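You operate a simulated robot arm through the tools that you are given. There is no shell and no other tool. Be economical: measure what you need, move in short steps, check, and stop when the job is done.

The job below is to be done with a simulated two-armed robot. You get a single attempt, and the scene is never put back.

## Task
Shake up the silt in the filter pot and drain it into the dip bath.
Fine: hold the pot and screw its ring tight before you lift it, or it spills. Shake it till it is cloudy, stand it in the bath, hold it and slacken the ring till the window is empty. Set down upright: filter pot.

It is judged by the outcome, as a careful person would: the job done as asked, and still so three seconds after it is handed in. It fails if anything else is knocked over, pushed out of place, dropped, spilled or broken.

## Robot
Two 7-joint arms with two-finger parallel grippers on one trunk, on a base that drives. Base frame: it is fixed to the floor where the robot stands at the start and does not move with it; the origin is under the middle of the robot, x ahead of it, y to its left, z up. Readings come in m, degrees, newtons and seconds.
The left shoulder is at the start at [0.07, 0.134, 1.301], the right one opposite. With the tool pointing down near the work surface each hand reaches from about 0.1 to 0.62 m from the robot's upright axis, wherever it stands, measured 20 degrees to its own side. Places, roughly: bath [0.5, 0.5, 0.8]; dip bath [0.5, 0.5, 0.8]; filter ring [0.5, 0, 1]. Payload 1.57 kg a hand.
The tool frame of a hand sits at the grasp point between the pads (the TCP): z along the fingers, y along the line on which they close. The tips reach 0.03 m beyond it. The gripper opens to 0.08 m. The fingers are 0.017 m wide and 0.012 m thick; the gripper's body (0.04 by 0.082 m) begins 0.08 m behind the TCP.
Orientation is that of the tool frame in the base frame, as a unit quaternion [x, y, z, w]. With the fingers straight down and closing along the base's y, the tool's x points along the base's -x, its y along +y and its z along -z.

## Interface
- The arms move only by the tool apply_moves. It takes "left_commands", "right_commands" or both (then of equal length, played together; a hand with none holds still); each is text: rows parted by semicolons, each of 7 numbers parted by spaces: the turn, a rotation vector about the base's x, y, z in units of 180 degrees (1.0 is 180 degrees), then the shift along the base's x, y, z in units of 500 mm (1.0 is 500 mm), then the gripper command, from -1 (fully open) to 1 (shut), values between in proportion. In form: wx wy wz dx dy dz grip; .... A call has 1 to 20 rows; each row is the pose to reach, as a shift and turn from the pose commanded when the call began. A call with a number of a shift or a turn outside -1 to 1 is refused whole. Rows are played at 5 a second. More than 0.05 m and 8.6 degrees between two rows, or a gripper value outside its range, and nothing of the call is played. A pose out of reach is approached as far as the arm can. The call stops where the force on the tool passes 40 N (or 10 N more than at its start, if that is more) or the arm is blocked; 0.2 s more then pass. The fingers move at their own pace (about 0.153 m/s each) and stop on an object; they squeeze with about 24 N. The grip force told is the motor's: it shows also when the fingers shut on nothing. Time passes only in rows, and 0.2 s behind the last, so rows that repeat a pose let the fingers close. The reply holds the time, the measured pose of the TCP, the force on the tool along the base axes, the opening and the grip force, in the units named above and with some noise, with the torque about the TCP (base axes, N m) and any sound that the robot's microphone picked up, and new pictures: "pictures" is both (left out), scene, wrist or none (wrist: the cameras of the hands that moved).
- Cameras (640 x 400 px; columns grow to the right, rows downward): "scene" is now at [0.1242, 0.0379, 1.5192]; the picture's right is [0.49, -0.87, 0.00], its down [-0.59, -0.33, -0.74] and it looks along [0.64, 0.36, -0.68] (base axes); focal length 295 px, centre (320, 200). "left" rides on the left gripper at [0.072, 0.007, -0.122] in its tool frame; the picture's right is [-0.09, 1.00, 0.00], its down [-0.84, -0.08, -0.54] and it looks along [-0.54, -0.05, 0.84] (tool axes); focal length 238 px, centre (320, 200). "right" rides on the right gripper at [0.072, -0.007, -0.122] in its tool frame; the picture's right is [0.09, 1.00, 0.00], its down [-0.84, 0.08, -0.54] and it looks along [-0.54, 0.05, 0.84] (tool axes); focal length 238 px, centre (320, 200). There is no depth. A picture from a camera that has moved, and an enlarged one, comes with that camera's place and axes in the base frame and with its lens.
- lift_body(by): slides the trunk up (or, below 0, down) by that many m; the arms and the scene camera ride with it, the base frame stays. It gives what a move gives, with no picture.
- drive_base(legs): drives the robot by 1 to 6 legs, each [ahead, left, turn to the left] in m, m and degrees, along the robot's own axes; the way and the turn of a leg run together, so that a leg with both is an arc; at most 1.5 m and 180 degrees a leg. The arms and the cameras ride along, it lands a little off, and it stops where it bumps. It gives what a move gives, and a new picture of the scene camera.
- pan_tilt(pan, tilt): turns the head with the scene camera to pan (to the left, within 86 degrees either way) and tilt (down, from -29 to 69), counted from straight ahead of the robot. It gives what a move gives, and a new picture of the scene camera.
- enlarge(camera, box): a new picture of the part [left, top, right, bottom] of that camera's present view, enlarged. The clock stands still meanwhile.
- job_done(): hands the job in; it is judged then, once.

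Go step by step. Nothing tells you exact positions but the pictures and the camera data: compare them with the known pose of the tool, close in by small moves and look again before you grip or let go. The budget is 120 turns and 260 pictures, counting those below and the enlarged ones. Unless the task says otherwise, let go and move clear before handing in, and close with one line.

The tools are called after ">>>" by a JSON object that holds its "op" and its "data". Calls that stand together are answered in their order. apply_moves: Moves the arms, as the interface text tells. Its arguments: {"type":"object","properties":{"left_commands":{"type":"string"},"right_commands":{"type":"string"},"pictures":{"type":"string","enum":["both","scene","wrist","none"]}},"required":[]} The other tools are called the same way: lift_body (by) slides the trunk up or down; drive_base (legs) drives the base; pan_tilt (pan, tilt) turns the head that bears the scene camera; enlarge (camera, box) takes an enlarged picture of a part of a camera's view; job_done () hands the job in.

At the start:

```text
clock: 0.0
left_position: [0.3685, 0.3089, 1.2621]
left_tcp_rot: [-0.001, 1.0, 0.0, 0.0]
left_contact_force: [0.2, 0.2, 0.0]
left_torque: [-0.01, 0.03, 0.0]
left_opening: 0.0799
left_grasp_force: 0.1
right_position: [0.3297, -0.018, 1.2467]
right_tcp_rot: [-0.001, 1.0, 0.0, 0.0]
right_contact_force: [-0.2, -0.1, -0.5]
right_torque: [0.03, -0.03, 0.0]
right_opening: 0.0798
right_grasp_force: 0.1
trunk travel left (down, up): [-0.875, 0.065]
robot x, y, heading: [-0.0005, 0.0012, -0.2]
head pan, tilt: [29.2, 42.5]
```

scene: 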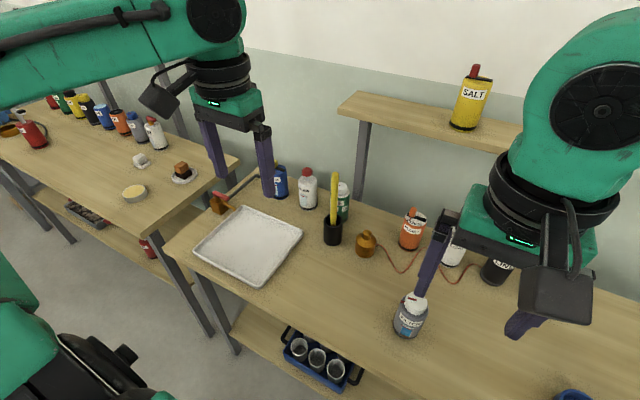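
right: 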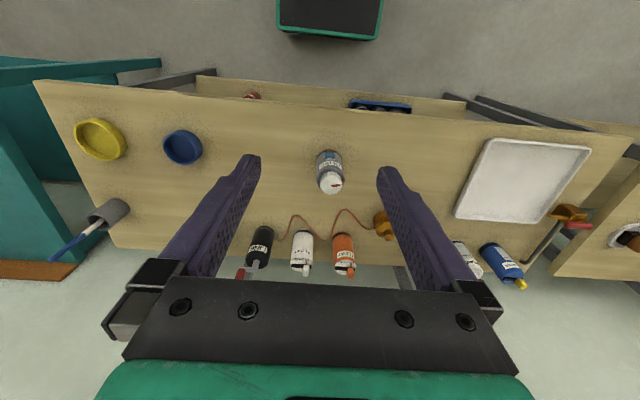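
left: 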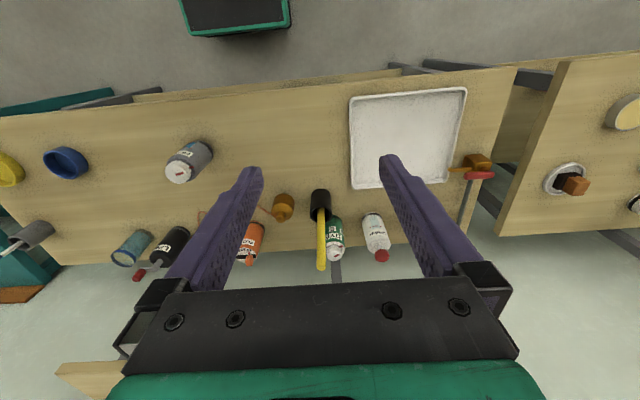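

I see a grey pot with a white cap near (410,315) in the scene view and a white tray, which I take to be the bath, at (248,245). I'll enlarge both to check them.

>>> {"op": "enlarge", "data": {"camera": "scene", "box": [360, 270, 460, 350]}}

>>> {"op": "enlarge", "data": {"camera": "right", "box": [280, 130, 380, 210]}}

>>> {"op": "enlarge", "data": {"camera": "scene", "box": [180, 180, 340, 300]}}

```text
5.00 times, centred on (410, 310) of scene
camera zoom: at [0.1242, 0.0379, 1.5192], right [0.49, -0.87, 0.0], down [-0.59, -0.33, -0.74], along [0.64, 0.36, -0.68], focal length 1474 px, centre (-130, -350)
```

zoom: 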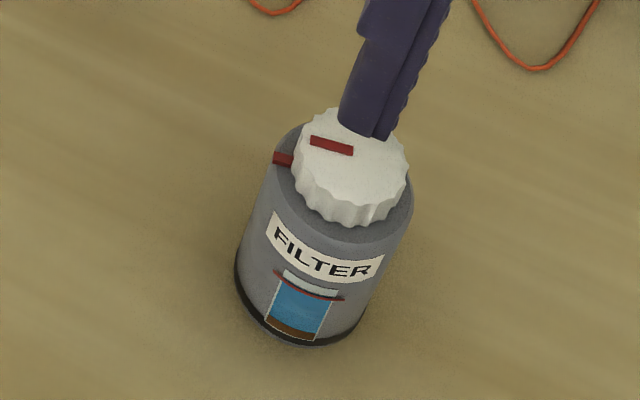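

```text
5.00 times, centred on (330, 170) of right
camera zoom: at [0.2576, -0.0252, 1.3693], right [-0.09, 1.0, 0.0], down [0.84, 0.08, 0.54], along [0.54, 0.05, -0.84], focal length 1192 px, centre (270, 350)
```

zoom: 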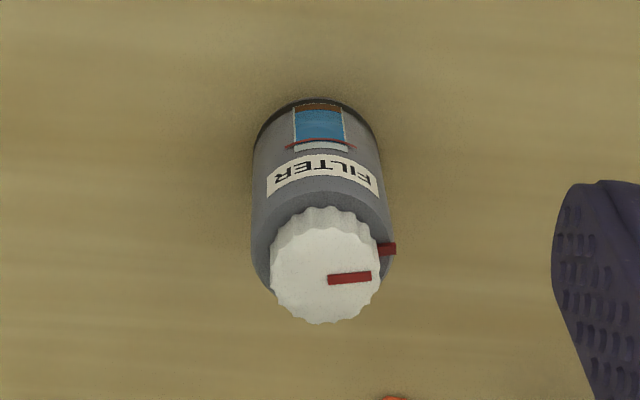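

```text
3.33 times, centred on (260, 240) of scene
camera zoom: at [0.1242, 0.0379, 1.5192], right [0.49, -0.87, 0.0], down [-0.59, -0.33, -0.74], along [0.64, 0.36, -0.68], focal length 983 px, centre (520, 67)
```

zoom: 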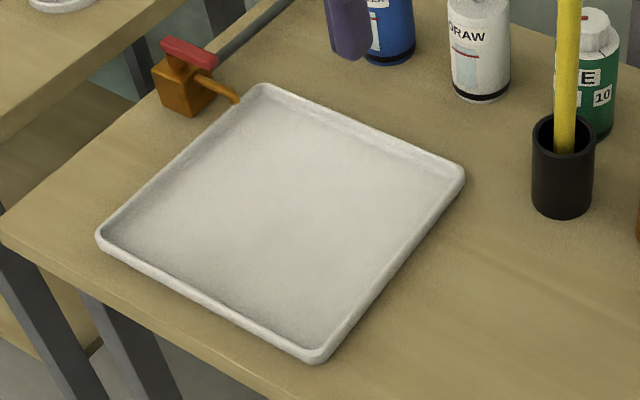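

The pot stands at about (0.486, 0.016) with its ring top near z 0.955, and the tray covers x 0.40–0.60, y 0.37–0.60. I'll turn the left hand so it points sideways (-y, tilted slightly down) at a clear waypoint, ready to hold the pot body.

>>> {"op": "apply_moves", "data": {"left_commands": "-0.0231 0.0231 0.03 0.0116 0.003 -0.0303 -1;-0.0461 0.0461 0.0601 0.0233 0.006 -0.0606 -1;-0.0692 0.0692 0.0901 0.0349 0.009 -0.0909 -1;-0.0922 0.0922 0.1202 0.0466 0.012 -0.1211 -1;-0.1153 0.1153 0.1502 0.0582 0.015 -0.1514 -1;-0.1383 0.1383 0.1803 0.0699 0.018 -0.1817 -1;-0.1614 0.1614 0.2103 0.0815 0.021 -0.212 -1;-0.1845 0.1845 0.2404 0.0931 0.024 -0.2423 -1;-0.2075 0.2075 0.2704 0.1048 0.027 -0.2726 -1;-0.2306 0.2306 0.3005 0.1164 0.03 -0.3029 -1;-0.2536 0.2536 0.3305 0.1281 0.033 -0.3331 -1;-0.2767 0.2767 0.3606 0.1397 0.036 -0.3634 -1;-0.2997 0.2997 0.3906 0.1514 0.039 -0.3937 -1;-0.3228 0.3228 0.4207 0.163 0.042 -0.424 -1;-0.3228 0.3228 0.4207 0.163 0.042 -0.424 -1"}}

```text
clock: 3.2
left_position: [0.349, 0.3016, 1.1151]
left_tcp_rot: [0.563, -0.561, 0.429, 0.43]
left_contact_force: [0.1, 0.5, 0.0]
left_torque: [0.01, 0.0, -0.03]
left_opening: 0.0797
left_grasp_force: 0.1
left hand out of reach, approached as far as the arm can: row 10, 11, 12, 13, 14, 15
right_position: [0.329, -0.0171, 1.2473]
right_tcp_rot: [0.0, 1.0, 0.001, 0.0]
right_contact_force: [0.3, 0.2, -0.3]
right_torque: [-0.01, -0.02, -0.03]
right_opening: 0.08
right_grasp_force: 0.0
trunk travel left (down, up): [-0.875, 0.065]
robot x, y, heading: [-0.0002, 0.0016, 0.1]
head pan, tilt: [29.2, 42.5]
camera scene: at [0.1242, 0.0378, 1.5192], right [0.49, -0.87, 0.0], down [-0.59, -0.33, -0.74], along [0.64, 0.36, -0.68], focal length 295 px, centre (320, 200)
camera left: at [0.3455, 0.4003, 1.2144], right [-1.0, 0.02, -0.09], down [0.07, 0.74, -0.67], along [0.05, -0.67, -0.74], focal length 238 px, centre (320, 200)
```

scene: 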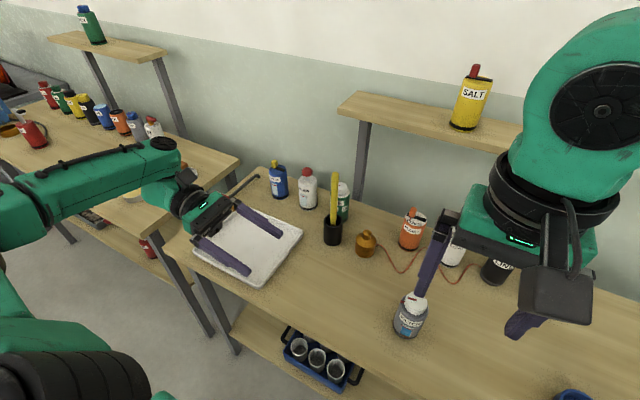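
left: 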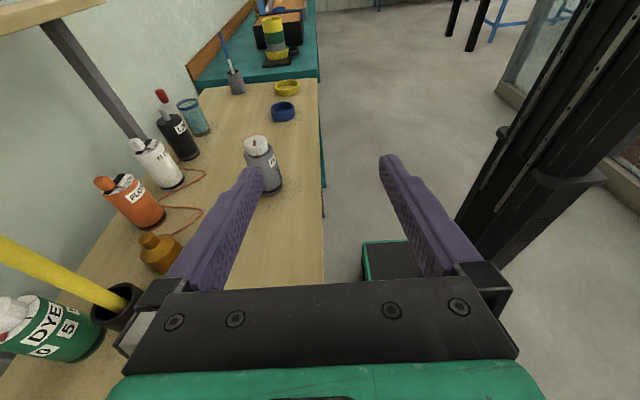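

The turn worked, but the arm ran short of reach that far to the left. I'll bring the hand toward -y, where the wrist sits closer to the shoulder, and look again.

>>> {"op": "apply_moves", "data": {"left_commands": "0 0 0 0 -0.08 0 -1;0 0 0 0 -0.16 0 -1;0 0 0 0 -0.24 0 -1;0 0 0 0 -0.28 0 -1;0 0 0 0 -0.28 0 -1"}}

```text
clock: 4.4
left_position: [0.3499, 0.161, 1.1159]
left_tcp_rot: [0.562, -0.56, 0.43, 0.43]
left_contact_force: [-0.1, 0.2, -0.7]
left_torque: [0.0, -0.02, -0.01]
left_opening: 0.0799
left_grasp_force: 0.0
right_position: [0.329, -0.0169, 1.2476]
right_tcp_rot: [0.0, 1.0, 0.001, 0.0]
right_contact_force: [0.5, -0.5, -0.3]
right_torque: [0.03, 0.0, 0.0]
right_opening: 0.0798
right_grasp_force: 0.0
trunk travel left (down, up): [-0.875, 0.065]
robot x, y, heading: [-0.0025, -0.0012, -0.1]
head pan, tilt: [29.2, 42.5]
camera scene: at [0.1239, 0.0381, 1.5192], right [0.49, -0.87, 0.0], down [-0.59, -0.33, -0.74], along [0.64, 0.36, -0.68], focal length 295 px, centre (320, 200)
camera left: at [0.3446, 0.2595, 1.2152], right [-1.0, 0.02, -0.09], down [0.08, 0.74, -0.67], along [0.05, -0.67, -0.74], focal length 238 px, centre (320, 200)
```

scene: 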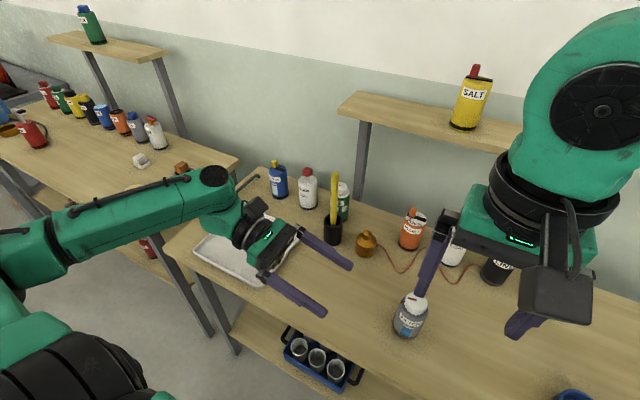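
left: 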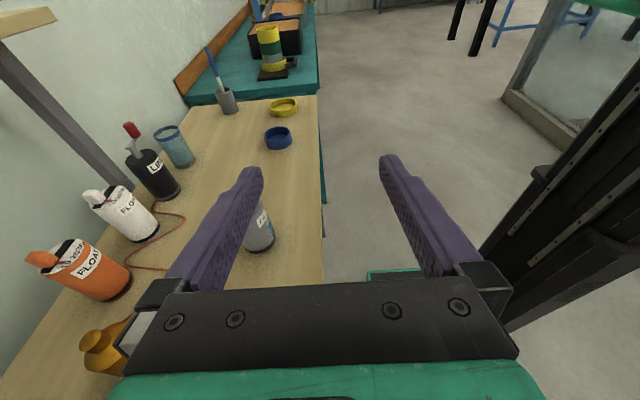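

The move was clean, and commands restart from the pose actually reached. Next I go forward and down to a pregrasp beside the pot.

>>> {"op": "apply_moves", "data": {"left_commands": "0 0 0 0.06 0 -0.05 -1;0 0 0 0.12 0 -0.1 -1;0 0 0 0.18 0 -0.15 -1;0 0 0 0.24 0 -0.2 -1;0 0 0 0.272 0 -0.25 -1;0 0 0 0.272 0 -0.29 -1;0 0 0 0.272 0 -0.29 -1"}}

```text
clock: 6.0
left_position: [0.4866, 0.1615, 0.9698]
left_tcp_rot: [0.561, -0.561, 0.43, 0.431]
left_contact_force: [-0.3, -1.2, 0.1]
left_torque: [-0.01, 0.02, -0.01]
left_opening: 0.0801
left_grasp_force: 0.0
right_position: [0.3289, -0.0166, 1.2477]
right_tcp_rot: [0.0, 1.0, 0.0, 0.0]
right_contact_force: [-0.3, -0.4, 0.2]
right_torque: [-0.02, -0.02, -0.01]
right_opening: 0.08
right_grasp_force: 0.0
trunk travel left (down, up): [-0.875, 0.065]
robot x, y, heading: [0.0006, -0.0013, 0.0]
head pan, tilt: [29.2, 42.5]
camera scene: at [0.124, 0.038, 1.5192], right [0.49, -0.87, 0.0], down [-0.59, -0.33, -0.74], along [0.64, 0.36, -0.68], focal length 295 px, centre (320, 200)
camera left: at [0.4807, 0.2602, 1.0701], right [-1.0, 0.02, -0.09], down [0.08, 0.74, -0.67], along [0.05, -0.67, -0.74], focal length 238 px, centre (320, 200)
```

scene: 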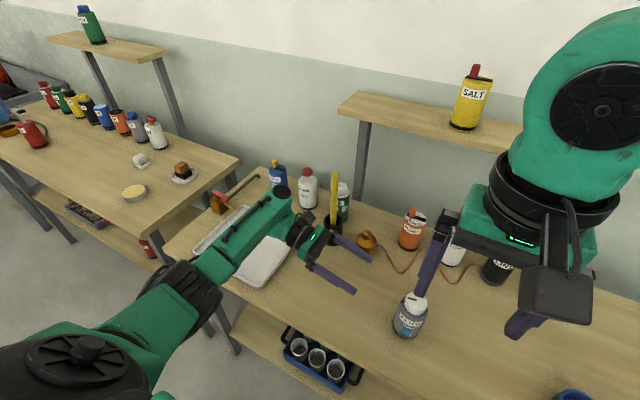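
left: 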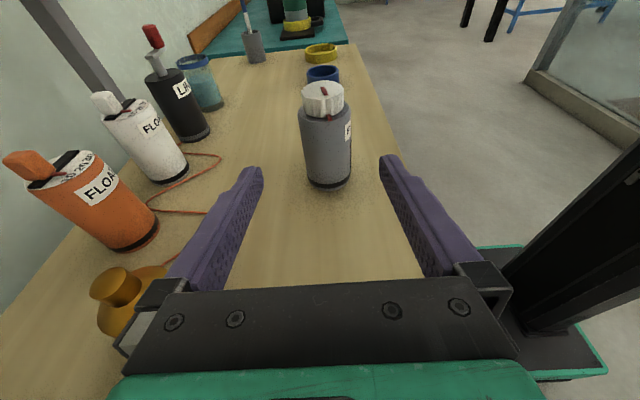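

The pot is now in clear side view, roughly centred between the fingers. I'll enlarge this view to measure its position and heights.

>>> {"op": "enlarge", "data": {"camera": "left", "box": [270, 70, 390, 200]}}

>>> {"op": "enlarge", "data": {"camera": "right", "box": [290, 140, 370, 200]}}

```text
3.08 times, centred on (330, 135) of left
camera zoom: at [0.4807, 0.2602, 1.0701], right [-1.0, 0.02, -0.09], down [0.08, 0.74, -0.67], along [0.05, -0.67, -0.74], focal length 733 px, centre (289, 400)
```

zoom: 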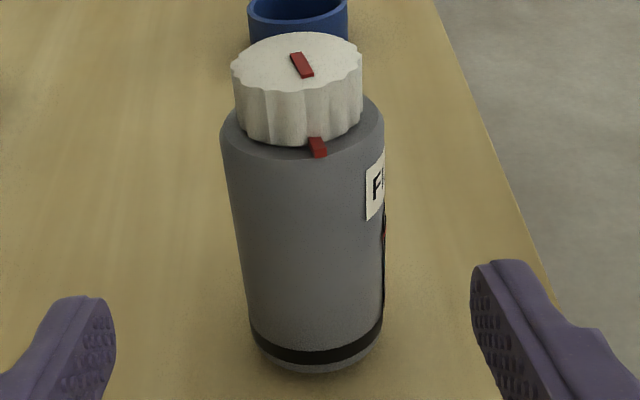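

```text
6.67 times, centred on (330, 170) of right
camera zoom: at [0.2574, -0.0251, 1.3693], right [-0.09, 1.0, 0.0], down [0.84, 0.08, 0.54], along [0.54, 0.05, -0.84], focal length 1589 px, centre (253, 400)
```

zoom: 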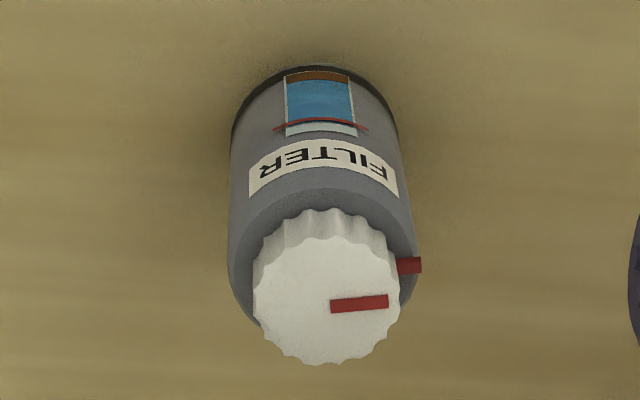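

Measured: pot axis about (0.484, 0.012), ring z 0.945–0.964, label 0.905–0.926, and window below 0.893. I'll grip the body at z≈0.918, starting by dropping down and moving in with the fingers open.

>>> {"op": "apply_moves", "data": {"left_commands": "0 0 0 -0.005 0 -0.05 -1;0 0 0 -0.005 0 -0.1 -1;0 0 0 -0.005 -0.06 -0.1 -1;0 0 0 -0.005 -0.12 -0.1 -1;0 0 0 -0.005 -0.16 -0.1 -1;0 0 0 -0.005 -0.16 -0.1 -1"}}

```text
clock: 7.4
left_position: [0.4826, 0.0817, 0.919]
left_tcp_rot: [0.562, -0.56, 0.43, 0.431]
left_contact_force: [-0.4, 0.1, -0.1]
left_torque: [0.01, 0.0, 0.0]
left_opening: 0.0801
left_grasp_force: 0.2
left hand out of reach, approached as far as the arm can: row 2
right_position: [0.3282, -0.018, 1.2478]
right_tcp_rot: [-0.001, 1.0, 0.0, 0.0]
right_contact_force: [-0.7, -0.5, 0.3]
right_torque: [0.01, 0.01, 0.01]
right_opening: 0.0799
right_grasp_force: 0.2
trunk travel left (down, up): [-0.875, 0.065]
robot x, y, heading: [0.0029, 0.0003, 0.3]
head pan, tilt: [29.2, 42.5]
camera scene: at [0.1242, 0.0383, 1.5192], right [0.49, -0.87, 0.0], down [-0.59, -0.33, -0.74], along [0.64, 0.36, -0.68], focal length 295 px, centre (320, 200)
camera left: at [0.4782, 0.1807, 1.019], right [-1.0, 0.02, -0.09], down [0.08, 0.74, -0.67], along [0.05, -0.67, -0.74], focal length 238 px, centre (320, 200)
```

scene: 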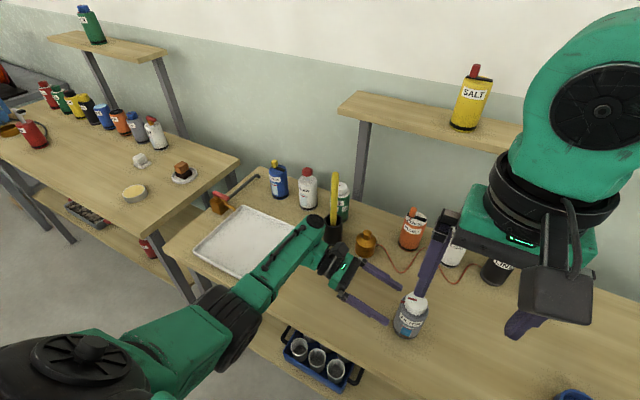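
left: 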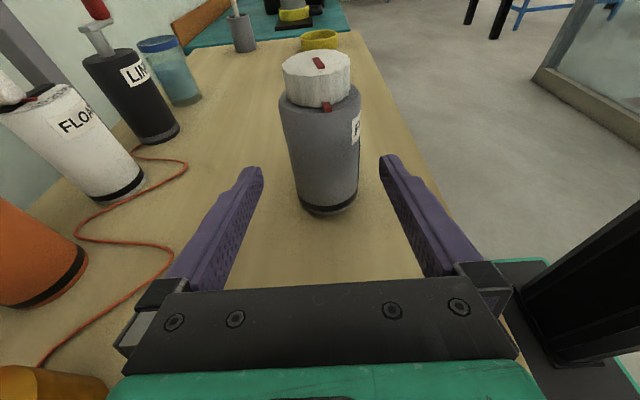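

The pot is centred between the fingers. I'll move the last 0.068 m in, still open.

>>> {"op": "apply_moves", "data": {"left_commands": "0 0 0 0 -0.05 0 -1;0 0 0 0 -0.1 0 -1;0 0 0 0 -0.136 0 -1;0 0 0 0 -0.136 0 -1"}}

```text
clock: 8.4
left_position: [0.4829, 0.0133, 0.9181]
left_tcp_rot: [0.561, -0.561, 0.43, 0.431]
left_contact_force: [-0.8, 0.7, -0.1]
left_torque: [0.02, -0.04, 0.0]
left_opening: 0.0799
left_grasp_force: 0.1
right_position: [0.3297, -0.0181, 1.2473]
right_tcp_rot: [0.0, 1.0, 0.0, 0.0]
right_contact_force: [-0.7, 0.9, -0.1]
right_torque: [0.01, -0.01, -0.01]
right_opening: 0.0798
right_grasp_force: 0.1
trunk travel left (down, up): [-0.875, 0.065]
robot x, y, heading: [-0.0007, -0.0004, -0.0]
head pan, tilt: [29.2, 42.5]
camera scene: at [0.1242, 0.0381, 1.5192], right [0.49, -0.87, 0.0], down [-0.59, -0.33, -0.74], along [0.64, 0.36, -0.68], focal length 295 px, centre (320, 200)
camera left: at [0.478, 0.1122, 1.0189], right [-1.0, 0.02, -0.09], down [0.08, 0.74, -0.67], along [0.05, -0.67, -0.74], focal length 238 px, centre (320, 200)
```

scene: 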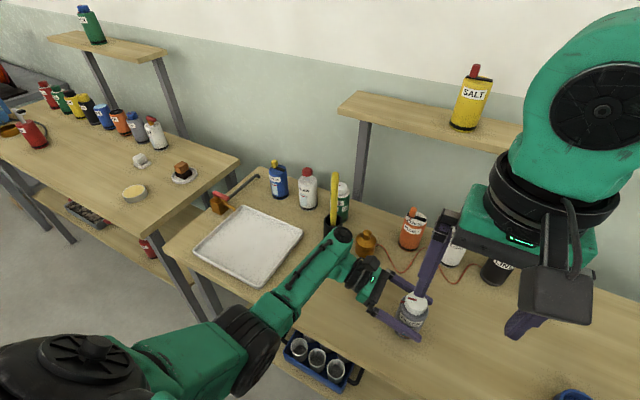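
left: 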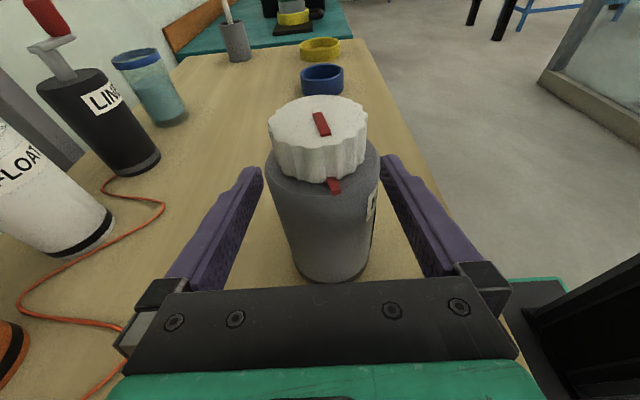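

The pot is between the fingers with no contact force, so I close the left gripper on it.

>>> {"op": "apply_moves", "data": {"left_commands": "0 0 0 0 0 0 1;0 0 0 0 0 0 1;0 0 0 0 0 0 1"}}

```text
clock: 9.2
left_position: [0.4816, 0.0128, 0.9189]
left_tcp_rot: [0.561, -0.561, 0.43, 0.431]
left_contact_force: [-1.0, 0.7, 0.7]
left_torque: [-0.06, 0.04, -0.01]
left_opening: 0.0571
left_grasp_force: 23.7
right_position: [0.3284, -0.0179, 1.247]
right_tcp_rot: [0.0, 1.0, 0.001, 0.0]
right_contact_force: [0.6, -0.6, -0.1]
right_torque: [-0.02, 0.01, 0.01]
right_opening: 0.0802
right_grasp_force: 0.0
trunk travel left (down, up): [-0.875, 0.065]
robot x, y, heading: [0.0036, 0.0013, 0.1]
head pan, tilt: [29.2, 42.5]
camera scene: at [0.1238, 0.0377, 1.5192], right [0.49, -0.87, 0.0], down [-0.59, -0.33, -0.74], along [0.64, 0.36, -0.68], focal length 295 px, centre (320, 200)
camera left: at [0.4778, 0.1121, 1.019], right [-1.0, 0.02, -0.09], down [0.08, 0.74, -0.67], along [0.05, -0.67, -0.74], focal length 238 px, centre (320, 200)
```

scene: 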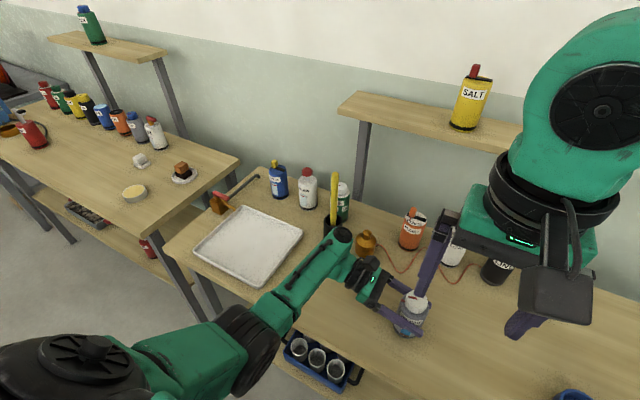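
left: 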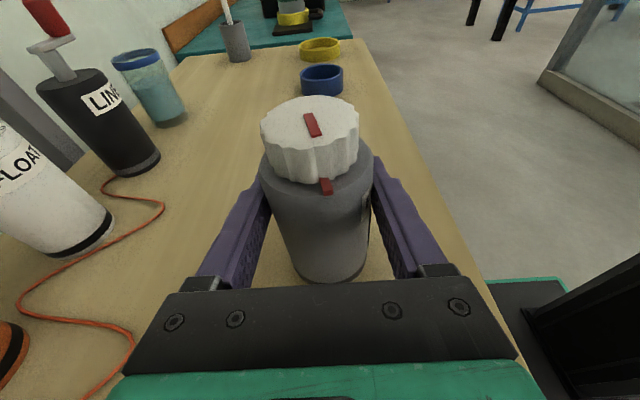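

The left hand holds the body (0.057 m wide). Now the right hand goes above the ring, pre-turned 40° counter-clockwise so it has room to tighten clockwise.

>>> {"op": "apply_moves", "data": {"right_commands": "0 0 0.037 0.051 0.009 -0.062 -1;0 0 0.074 0.102 0.019 -0.125 -1;0 0 0.111 0.153 0.028 -0.187 -1;0 0 0.148 0.204 0.037 -0.249 -1;0 0 0.185 0.256 0.047 -0.312 -1;0 0 0.222 0.307 0.056 -0.374 -1;0 0 0.222 0.307 0.056 -0.374 -1"}}

```text
clock: 10.8
left_position: [0.4825, 0.0142, 0.9195]
left_tcp_rot: [0.562, -0.561, 0.43, 0.43]
left_contact_force: [1.4, 0.6, 2.1]
left_torque: [0.02, -0.09, 0.04]
left_opening: 0.0572
left_grasp_force: 24.1
right_position: [0.4839, 0.0098, 1.0602]
right_tcp_rot: [-0.342, 0.94, 0.0, 0.0]
right_contact_force: [0.4, 0.7, -0.8]
right_torque: [0.01, -0.04, 0.01]
right_opening: 0.0799
right_grasp_force: 0.2
trunk travel left (down, up): [-0.875, 0.065]
robot x, y, heading: [-0.0023, -0.0019, 0.0]
head pan, tilt: [29.2, 42.5]
camera scene: at [0.1238, 0.0376, 1.5192], right [0.49, -0.87, 0.0], down [-0.59, -0.33, -0.74], along [0.64, 0.36, -0.68], focal length 295 px, centre (320, 200)
camera right: at [0.4337, -0.0418, 1.1814], right [-0.71, 0.7, 0.0], down [0.59, 0.6, 0.54], along [0.38, 0.39, -0.84], focal length 238 px, centre (320, 200)
```

scene: 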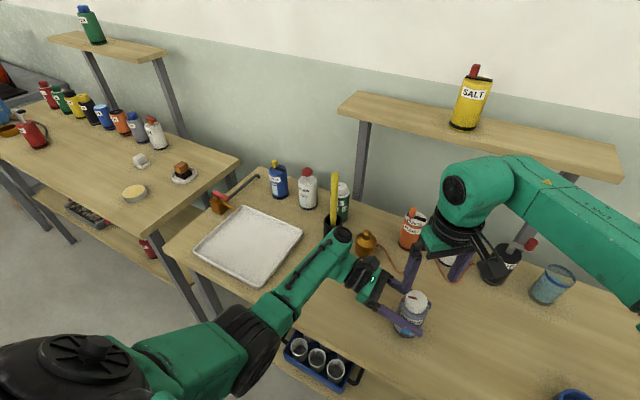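
right: 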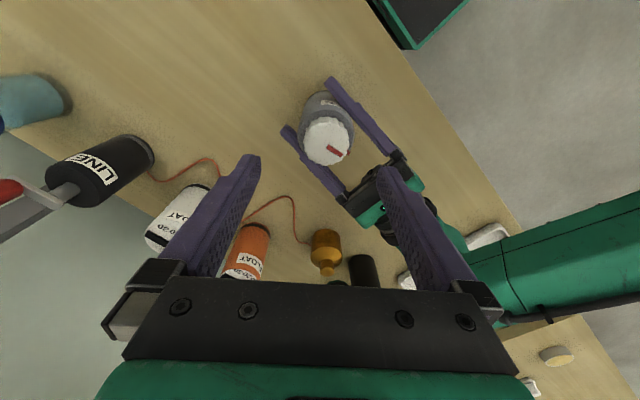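

The right hand is above the ring. I'll measure the ring's centre in its wrist view before descending.

>>> {"op": "enlarge", "data": {"camera": "right", "box": [270, 70, 390, 190]}}

```text
3.33 times, centred on (330, 130) of right
camera zoom: at [0.4337, -0.0418, 1.1814], right [-0.71, 0.7, 0.0], down [0.59, 0.6, 0.54], along [0.38, 0.39, -0.84], focal length 794 px, centre (287, 433)
```

zoom: 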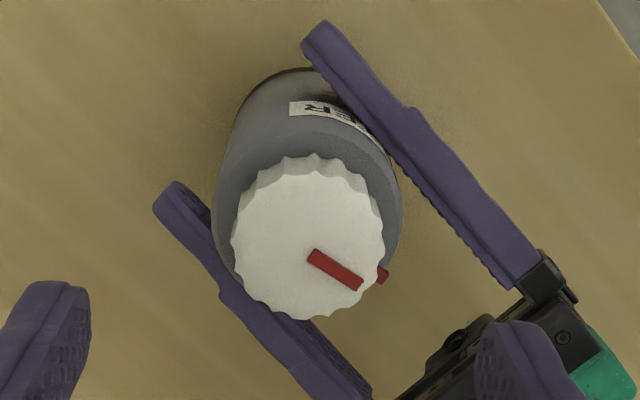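

The ring centre is at about (0.483, 0.016). I descend so the tips straddle the ring, stopping just above the pot's shoulder.

>>> {"op": "apply_moves", "data": {"right_commands": "0 0 0 -0.002 0.012 -0.06 -1;0 0 0 -0.002 0.012 -0.12 -1;0 0 0 -0.002 0.012 -0.162 -1;0 0 0 -0.002 0.012 -0.162 -1"}}

>>> {"op": "enlarge", "data": {"camera": "left", "box": [220, 50, 420, 200]}}

```text
clock: 11.8
left_position: [0.4822, 0.0126, 0.9187]
left_tcp_rot: [0.562, -0.561, 0.429, 0.43]
left_contact_force: [0.2, -1.6, 1.3]
left_torque: [-0.01, -0.08, 0.0]
left_opening: 0.057
left_grasp_force: 23.5
right_position: [0.481, 0.0143, 0.9789]
right_tcp_rot: [-0.341, 0.94, 0.0, 0.0]
right_contact_force: [0.5, 0.8, 0.1]
right_torque: [-0.01, 0.0, -0.02]
right_opening: 0.0799
right_grasp_force: 0.2
trunk travel left (down, up): [-0.875, 0.065]
robot x, y, heading: [-0.0013, 0.0008, 0.2]
head pan, tilt: [29.2, 42.5]
camera scene: at [0.1238, 0.0378, 1.5192], right [0.49, -0.87, 0.0], down [-0.59, -0.33, -0.74], along [0.64, 0.36, -0.68], focal length 295 px, centre (320, 200)
camera right: at [0.4312, -0.036, 1.1009], right [-0.71, 0.7, 0.0], down [0.59, 0.6, 0.54], along [0.38, 0.38, -0.84], focal length 238 px, centre (320, 200)
```

scene: 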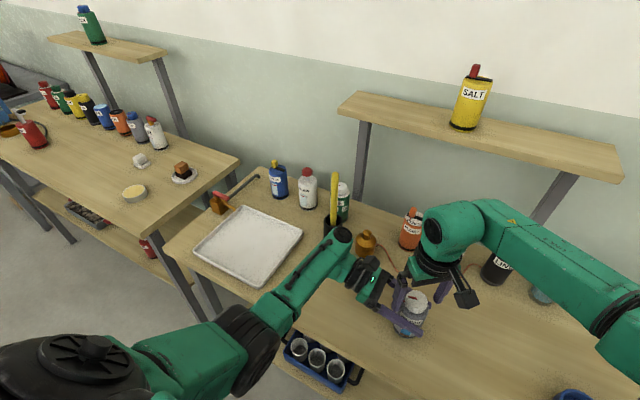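
right: 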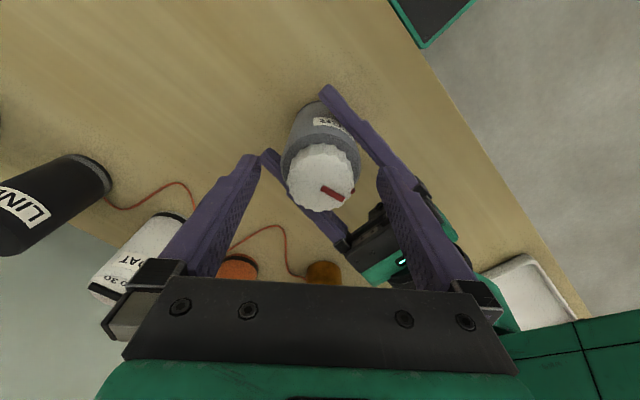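

```text
2.67 times, centred on (320, 125) of left
camera zoom: at [0.4778, 0.1122, 1.019], right [-1.0, 0.02, -0.09], down [0.08, 0.74, -0.67], along [0.05, -0.67, -0.74], focal length 636 px, centre (320, 400)
```

zoom: 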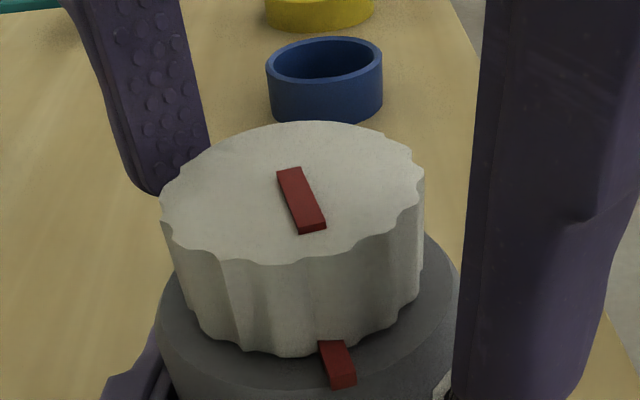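

The fingers straddle the ring without contact. I close the right gripper on it.

>>> {"op": "apply_moves", "data": {"right_commands": "0 0 0 0 0 0 1;0 0 0 0 0 0 1;0 0 0 0 0 0 1", "pictures": "none"}}

>>> {"op": "enlarge", "data": {"camera": "left", "box": [220, 50, 420, 200]}}

```text
clock: 12.6
left_position: [0.4838, 0.0132, 0.9193]
left_tcp_rot: [0.561, -0.561, 0.43, 0.431]
left_contact_force: [1.5, -1.5, 1.3]
left_torque: [-0.12, 0.03, -0.01]
left_opening: 0.0571
left_grasp_force: 23.6
right_position: [0.4814, 0.0167, 0.9802]
right_tcp_rot: [-0.342, 0.94, 0.0, 0.0]
right_contact_force: [-2.4, 2.2, -0.7]
right_torque: [0.19, 0.05, -0.01]
right_opening: 0.041
right_grasp_force: 23.8
trunk travel left (down, up): [-0.875, 0.065]
robot x, y, heading: [0.002, 0.002, 0.0]
head pan, tilt: [29.2, 42.5]
```

```text
2.67 times, centred on (320, 125) of left
camera zoom: at [0.4781, 0.1122, 1.0189], right [-1.0, 0.02, -0.09], down [0.08, 0.74, -0.67], along [0.05, -0.67, -0.74], focal length 636 px, centre (320, 400)
```

zoom: 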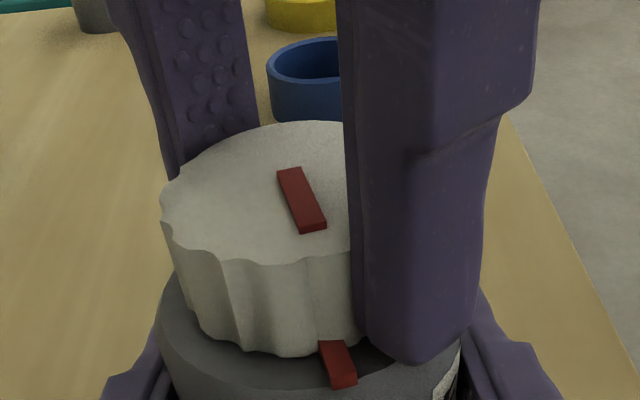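

The ring is gripped (0.041 m). I turn it clockwise, starting with 16° to see the torque.

>>> {"op": "apply_moves", "data": {"right_commands": "0 0 -0.03 0 0 0 1;0 0 -0.06 0 0 0 1;0 0 -0.09 0 0 0 1", "pictures": "none"}}

>>> {"op": "enlarge", "data": {"camera": "left", "box": [220, 50, 420, 200]}}

```text
clock: 13.4
left_position: [0.4823, 0.0132, 0.9186]
left_tcp_rot: [0.561, -0.56, 0.431, 0.431]
left_contact_force: [0.0, -4.7, 4.7]
left_torque: [0.07, -0.22, -0.06]
left_opening: 0.0573
left_grasp_force: 23.7
right_position: [0.4816, 0.0157, 0.9793]
right_tcp_rot: [-0.205, 0.979, 0.001, 0.001]
right_contact_force: [-0.5, 5.2, -3.7]
right_torque: [0.23, 0.26, 0.04]
right_opening: 0.0408
right_grasp_force: 24.3
trunk travel left (down, up): [-0.875, 0.065]
robot x, y, heading: [0.0001, -0.0003, 0.0]
head pan, tilt: [29.2, 42.5]
```

```text
2.67 times, centred on (320, 125) of left
camera zoom: at [0.4783, 0.112, 1.019], right [-1.0, 0.02, -0.09], down [0.08, 0.74, -0.67], along [0.05, -0.67, -0.74], focal length 636 px, centre (320, 400)
```

zoom: 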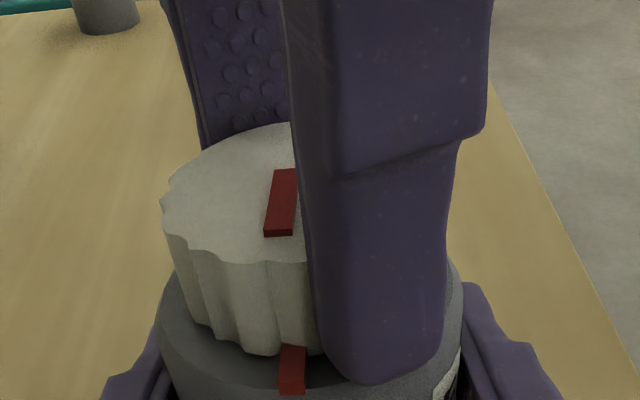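

The ring and its pointer turned together while the body stayed still, and there is little torque so far. I keep turning.

>>> {"op": "apply_moves", "data": {"right_commands": "0 0 -0.04 0 0 0 1;0 0 -0.08 0 0 0 1;0 0 -0.12 0 0 0 1;0 0 -0.16 0 0 0 1;0 0 -0.2 0 0 0 1;0 0 -0.2 0 0 0 1", "pictures": "scene"}}

>>> {"op": "enlarge", "data": {"camera": "left", "box": [220, 50, 420, 200]}}

```text
clock: 14.8
left_position: [0.4833, 0.0131, 0.9191]
left_tcp_rot: [0.561, -0.56, 0.431, 0.431]
left_contact_force: [2.6, -11.5, 4.5]
left_torque: [0.16, 0.1, -0.06]
left_opening: 0.0568
left_grasp_force: 23.9
right_position: [0.4822, 0.0167, 0.9794]
right_tcp_rot: [0.107, 0.994, 0.001, 0.0]
right_contact_force: [-2.9, 10.7, -4.8]
right_torque: [0.62, 0.06, 0.02]
right_opening: 0.0405
right_grasp_force: 23.7
trunk travel left (down, up): [-0.875, 0.065]
robot x, y, heading: [-0.0002, -0.0005, -0.2]
head pan, tilt: [29.2, 42.5]
camera scene: at [0.1245, 0.0379, 1.5191], right [0.49, -0.87, 0.0], down [-0.59, -0.33, -0.74], along [0.64, 0.36, -0.68], focal length 295 px, centre (320, 200)
```

scene: 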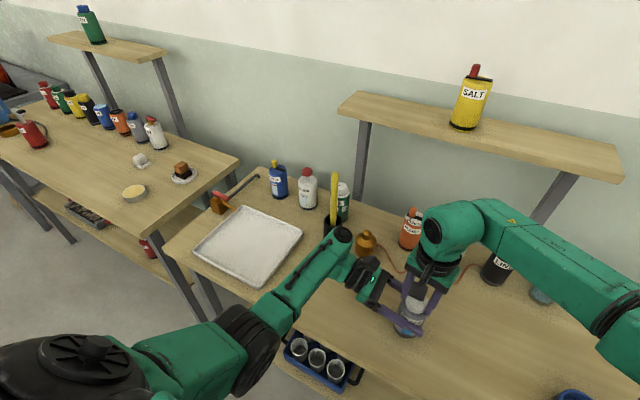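

```text
2.67 times, centred on (320, 125) of left
camera zoom: at [0.4783, 0.112, 1.0189], right [-1.0, 0.02, -0.09], down [0.08, 0.74, -0.67], along [0.05, -0.67, -0.74], focal length 636 px, centre (320, 400)
```

zoom: 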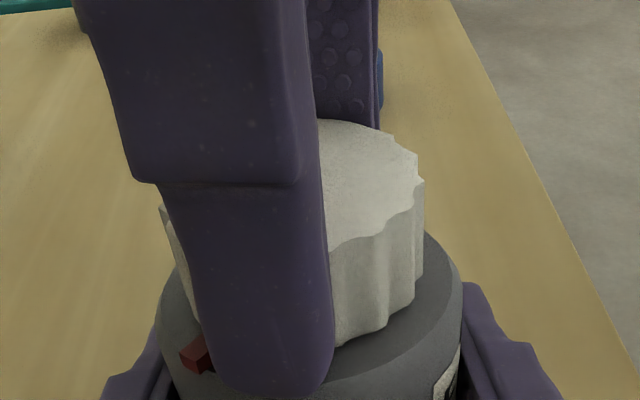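

It has turned 52° freely, but there's a sideways force, so I nudge the right hand 2 mm toward +y while continuing.

>>> {"op": "apply_moves", "data": {"right_commands": "0 0 0 0 0.005 0 1;0 0 -0.04 0 0.005 0 1;0 0 -0.08 0 0.005 0 1;0 0 -0.12 0 0.005 0 1;0 0 -0.16 0 0.005 0 1;0 0 -0.2 0 0.005 0 1;0 0 -0.2 0 0.005 0 1", "pictures": "none"}}

>>> {"op": "enlarge", "data": {"camera": "left", "box": [220, 50, 420, 200]}}

```text
clock: 16.4
left_position: [0.483, 0.014, 0.9196]
left_tcp_rot: [0.562, -0.561, 0.43, 0.43]
left_contact_force: [2.9, -1.2, 3.7]
left_torque: [0.4, -0.09, 0.02]
left_opening: 0.0573
left_grasp_force: 24.3
right_position: [0.4829, 0.0193, 0.9785]
right_tcp_rot: [0.41, 0.912, 0.0, 0.0]
right_contact_force: [-2.1, 1.7, -1.2]
right_torque: [-0.24, 0.17, -0.02]
right_opening: 0.0405
right_grasp_force: 24.0
trunk travel left (down, up): [-0.875, 0.065]
robot x, y, heading: [0.0014, 0.0005, -0.0]
head pan, tilt: [29.2, 42.5]
```

```text
2.67 times, centred on (320, 125) of left
camera zoom: at [0.478, 0.1125, 1.0188], right [-1.0, 0.02, -0.09], down [0.08, 0.74, -0.67], along [0.05, -0.67, -0.74], focal length 636 px, centre (320, 400)
```

zoom: 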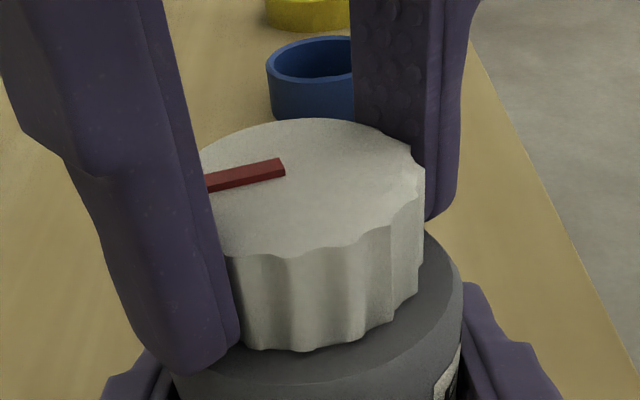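

It has turned 88° and still moves freely with low forces. I continue another 36°.

>>> {"op": "apply_moves", "data": {"right_commands": "0 0 -0.04 0 0 0 1;0 0 -0.08 0 0 0 1;0 0 -0.12 0 0 0 1;0 0 -0.16 0 0 0 1;0 0 -0.2 0 0 0 1;0 0 -0.2 0 0 0 1", "pictures": "none"}}

>>> {"op": "enlarge", "data": {"camera": "left", "box": [220, 50, 420, 200]}}

```text
clock: 17.8
left_position: [0.4825, 0.0138, 0.9193]
left_tcp_rot: [0.561, -0.561, 0.43, 0.431]
left_contact_force: [-3.3, -1.0, 0.8]
left_torque: [-0.07, -0.29, 0.0]
left_opening: 0.0572
left_grasp_force: 24.3
right_position: [0.4817, 0.0185, 0.9797]
right_tcp_rot: [0.671, 0.741, 0.001, -0.001]
right_contact_force: [4.6, 1.0, 0.3]
right_torque: [0.08, 0.01, -0.01]
right_opening: 0.0399
right_grasp_force: 24.3
trunk travel left (down, up): [-0.875, 0.065]
robot x, y, heading: [0.0027, -0.0, -0.1]
head pan, tilt: [29.2, 42.5]
```

```text
2.67 times, centred on (320, 125) of left
camera zoom: at [0.4778, 0.1122, 1.0187], right [-1.0, 0.02, -0.09], down [0.08, 0.74, -0.67], along [0.05, -0.67, -0.74], focal length 636 px, centre (320, 400)
```

zoom: 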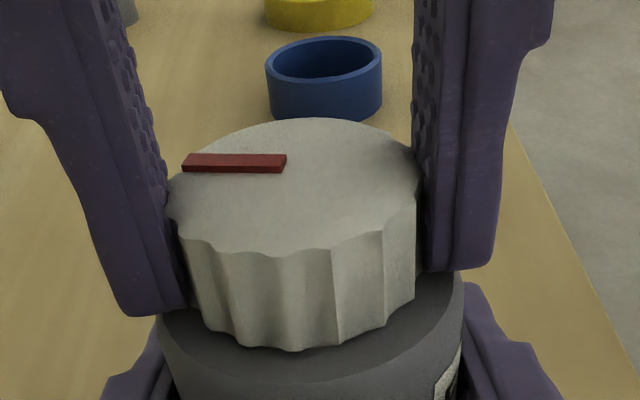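

It turned about 120°, though the last step may have slipped slightly. I'll turn a bit further to see whether it has reached its stop.

>>> {"op": "apply_moves", "data": {"right_commands": "0 0 -0.04 0 0 0 1;0 0 -0.08 0 0 0 1;0 0 -0.12 0 0 0 1", "pictures": "none"}}

>>> {"op": "enlarge", "data": {"camera": "left", "box": [220, 50, 420, 200]}}

```text
clock: 18.6
left_position: [0.4816, 0.013, 0.9177]
left_tcp_rot: [0.561, -0.561, 0.429, 0.432]
left_contact_force: [-11.7, -0.2, -1.0]
left_torque: [0.04, -0.57, -0.32]
left_opening: 0.0572
left_grasp_force: 24.3
right_position: [0.4822, 0.0193, 0.9805]
right_tcp_rot: [0.799, 0.601, 0.001, 0.0]
right_contact_force: [11.6, -0.7, -0.3]
right_torque: [-0.05, -0.05, 0.35]
right_opening: 0.0407
right_grasp_force: 23.9
trunk travel left (down, up): [-0.875, 0.065]
robot x, y, heading: [0.005, 0.0014, 0.1]
head pan, tilt: [29.2, 42.5]
```

```text
2.67 times, centred on (320, 125) of left
camera zoom: at [0.4774, 0.1122, 1.0184], right [-1.0, 0.03, -0.09], down [0.08, 0.74, -0.67], along [0.05, -0.67, -0.74], focal length 636 px, centre (320, 400)
```

zoom: 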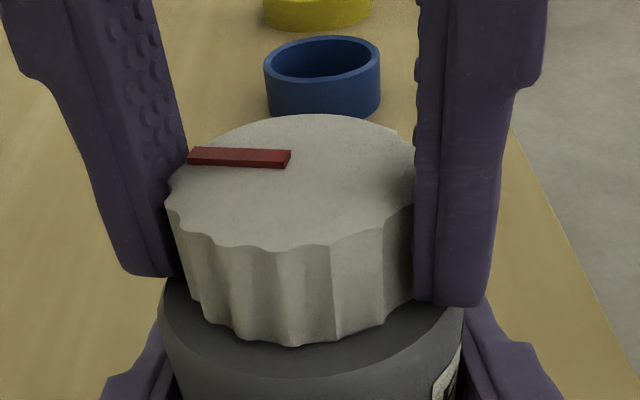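

Torque rose to 0.35 N·m and the ring stopped following, so it looks tight. One more firm push with recentring will confirm that.

>>> {"op": "apply_moves", "data": {"right_commands": "0 0 0 0.002 0 0 1;0 0 -0.04 0.002 0 0 1;0 0 -0.08 0.002 0 0 1", "pictures": "none"}}

>>> {"op": "enlarge", "data": {"camera": "left", "box": [220, 50, 420, 200]}}

>>> {"op": "enlarge", "data": {"camera": "scene", "box": [360, 270, 460, 350]}}

```text
clock: 19.4
left_position: [0.483, 0.0136, 0.9181]
left_tcp_rot: [0.562, -0.56, 0.43, 0.431]
left_contact_force: [-12.5, 2.2, -0.9]
left_torque: [-0.1, -0.53, -0.29]
left_opening: 0.0573
left_grasp_force: 24.0
right_position: [0.4828, 0.0176, 0.9797]
right_tcp_rot: [0.868, 0.497, 0.001, 0.001]
right_contact_force: [12.5, -2.9, 1.3]
right_torque: [-0.13, -0.2, 0.38]
right_opening: 0.0396
right_grasp_force: 24.2
trunk travel left (down, up): [-0.875, 0.065]
robot x, y, heading: [-0.0013, 0.0006, 0.2]
head pan, tilt: [29.2, 42.5]
```

```text
2.67 times, centred on (320, 125) of left
camera zoom: at [0.478, 0.1124, 1.0185], right [-1.0, 0.02, -0.09], down [0.08, 0.74, -0.67], along [0.05, -0.67, -0.74], focal length 636 px, centre (320, 400)
```

zoom: 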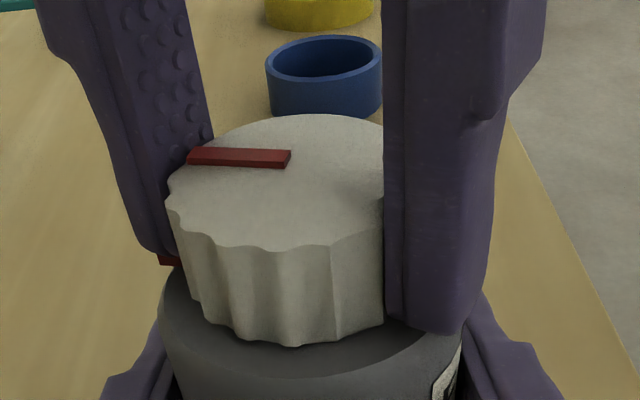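

```text
5.00 times, centred on (410, 310) of scene
camera zoom: at [0.1245, 0.0379, 1.5191], right [0.49, -0.87, 0.0], down [-0.59, -0.33, -0.74], along [0.64, 0.36, -0.68], focal length 1474 px, centre (-130, -350)
```

zoom: 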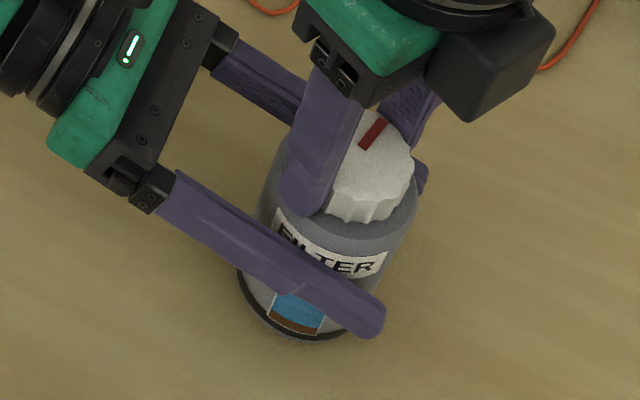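

The bar no longer moves and torque holds at 0.38 N·m, so the ring is tight. I release the right hand and raise it clear.

>>> {"op": "apply_moves", "data": {"right_commands": "0 0 0.03 0 0 0 1;0 0 0.03 0 0 0 -1;0 0 0.03 0 0 0 -1;0 0 0.03 0 0 0.06 -1;0 0 0.03 0 0 0.14 -1;0 0 0.03 0 0 0.22 -1;0 0 0.03 0 0 0.3 -1;0 0 0.03 0 -0.08 0.36 -1;0 0 0.03 0 -0.16 0.4 -1;0 0 0.03 0 -0.24 0.4 -1;0 0 0.03 0 -0.3 0.4 -1", "pictures": "scene"}}

>>> {"op": "enlarge", "data": {"camera": "left", "box": [220, 50, 420, 200]}}

```text
clock: 21.8
left_position: [0.4823, 0.0124, 0.921]
left_tcp_rot: [0.562, -0.561, 0.43, 0.43]
left_contact_force: [0.3, 0.1, 0.0]
left_torque: [-0.01, 0.0, -0.02]
left_opening: 0.0571
left_grasp_force: 24.0
right_position: [0.4819, -0.133, 1.18]
right_tcp_rot: [0.842, 0.539, 0.001, 0.0]
right_contact_force: [-1.0, 0.0, -0.2]
right_torque: [0.01, -0.02, 0.02]
right_opening: 0.0801
right_grasp_force: 0.0
trunk travel left (down, up): [-0.875, 0.065]
robot x, y, heading: [-0.0024, -0.0014, -0.2]
head pan, tilt: [29.2, 42.5]
camera scene: at [0.1242, 0.0359, 1.5192], right [0.49, -0.87, 0.0], down [-0.59, -0.33, -0.74], along [0.64, 0.36, -0.68], focal length 295 px, centre (320, 200)
```

scene: 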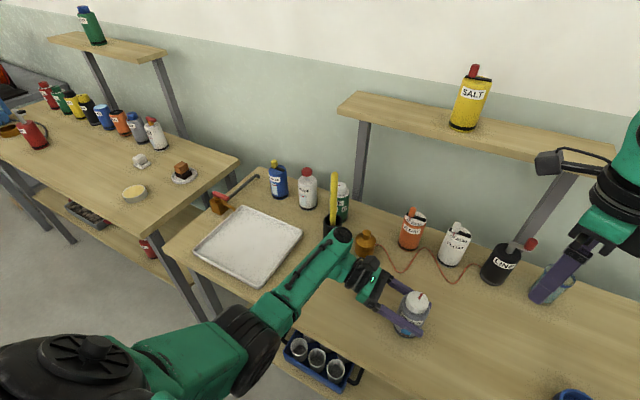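

```text
2.67 times, centred on (320, 125) of left
camera zoom: at [0.478, 0.111, 1.019], right [-1.0, 0.02, -0.09], down [0.08, 0.74, -0.67], along [0.05, -0.67, -0.74], focal length 636 px, centre (320, 400)
```

zoom: 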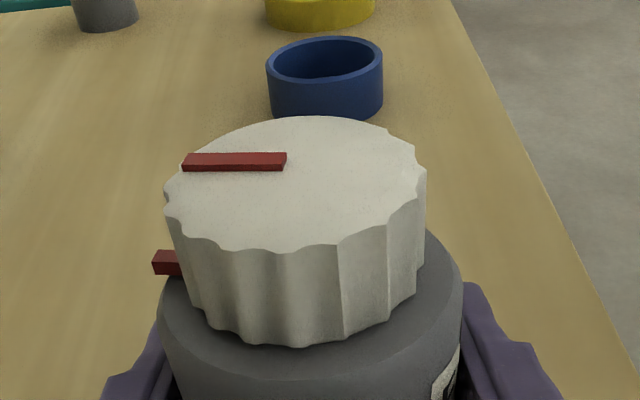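

The ring is still tight. I lift the pot gently by 0.12 m.

>>> {"op": "apply_moves", "data": {"left_commands": "0 0 0 0 0 0.03 1;0 0 0 0 0 0.08 1;0 0 0 0 0 0.14 1;0 0 0 -0.05 0 0.2 1;0 0 0 -0.1 0 0.24 1;0 0 0 -0.1 0 0.24 1"}}

```text
clock: 23.2
left_position: [0.4333, 0.0137, 1.0378]
left_tcp_rot: [0.562, -0.561, 0.429, 0.431]
left_contact_force: [-0.3, 1.0, 0.0]
left_torque: [0.0, 0.03, -0.02]
left_opening: 0.0
left_grasp_force: 21.4
right_position: [0.4848, -0.1315, 1.1805]
right_tcp_rot: [0.842, 0.539, 0.0, 0.0]
right_contact_force: [-0.3, 0.9, -0.3]
right_torque: [-0.01, 0.05, 0.01]
right_opening: 0.0801
right_grasp_force: 0.0
trunk travel left (down, up): [-0.875, 0.065]
robot x, y, heading: [-0.0001, -0.0002, 0.1]
head pan, tilt: [29.2, 42.5]
camera scene: at [0.1254, 0.0377, 1.5191], right [0.49, -0.87, 0.0], down [-0.59, -0.33, -0.74], along [0.64, 0.36, -0.68], focal length 295 px, centre (320, 200)
camera left: at [0.4294, 0.1116, 1.1381], right [-1.0, 0.02, -0.09], down [0.07, 0.74, -0.67], along [0.05, -0.67, -0.74], focal length 238 px, centre (320, 200)
```

scene: 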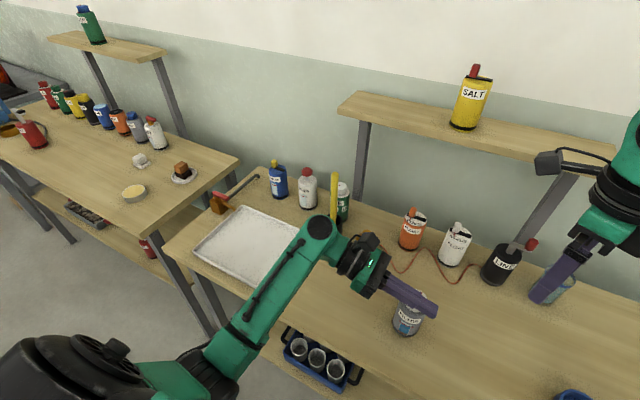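
left: 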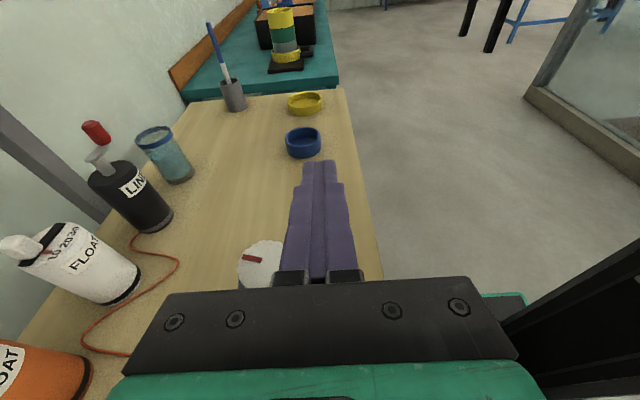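

The pot slipped out of the left grip during the lift and seems to be still standing. I'll check its state.

>>> {"op": "enlarge", "data": {"camera": "scene", "box": [360, 260, 460, 340]}}

>>> {"op": "enlarge", "data": {"camera": "right", "box": [0, 0, 640, 400]}}

```text
5.00 times, centred on (410, 300) of scene
camera zoom: at [0.1254, 0.0377, 1.5191], right [0.49, -0.87, 0.0], down [-0.59, -0.33, -0.74], along [0.64, 0.36, -0.68], focal length 1474 px, centre (-130, -300)
```

zoom: 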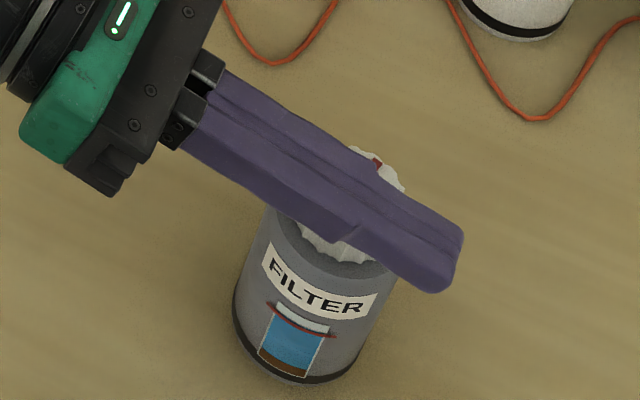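

```text
1.00 times, centred on (320, 200) of right
camera zoom: at [0.5084, -0.0642, 1.3015], right [0.94, -0.34, 0.0], down [-0.28, -0.79, 0.54], along [-0.18, -0.51, -0.84], focal length 238 px, centre (320, 200)
```

zoom: 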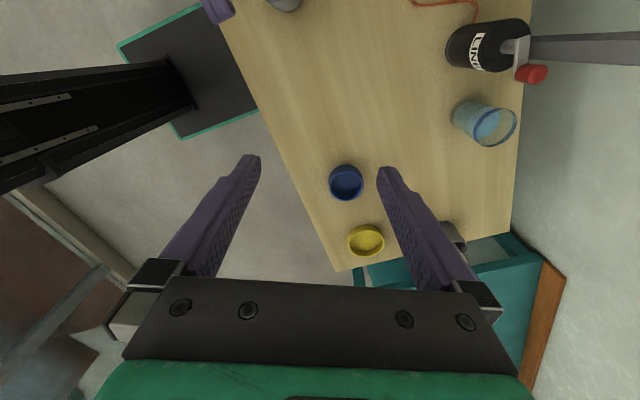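

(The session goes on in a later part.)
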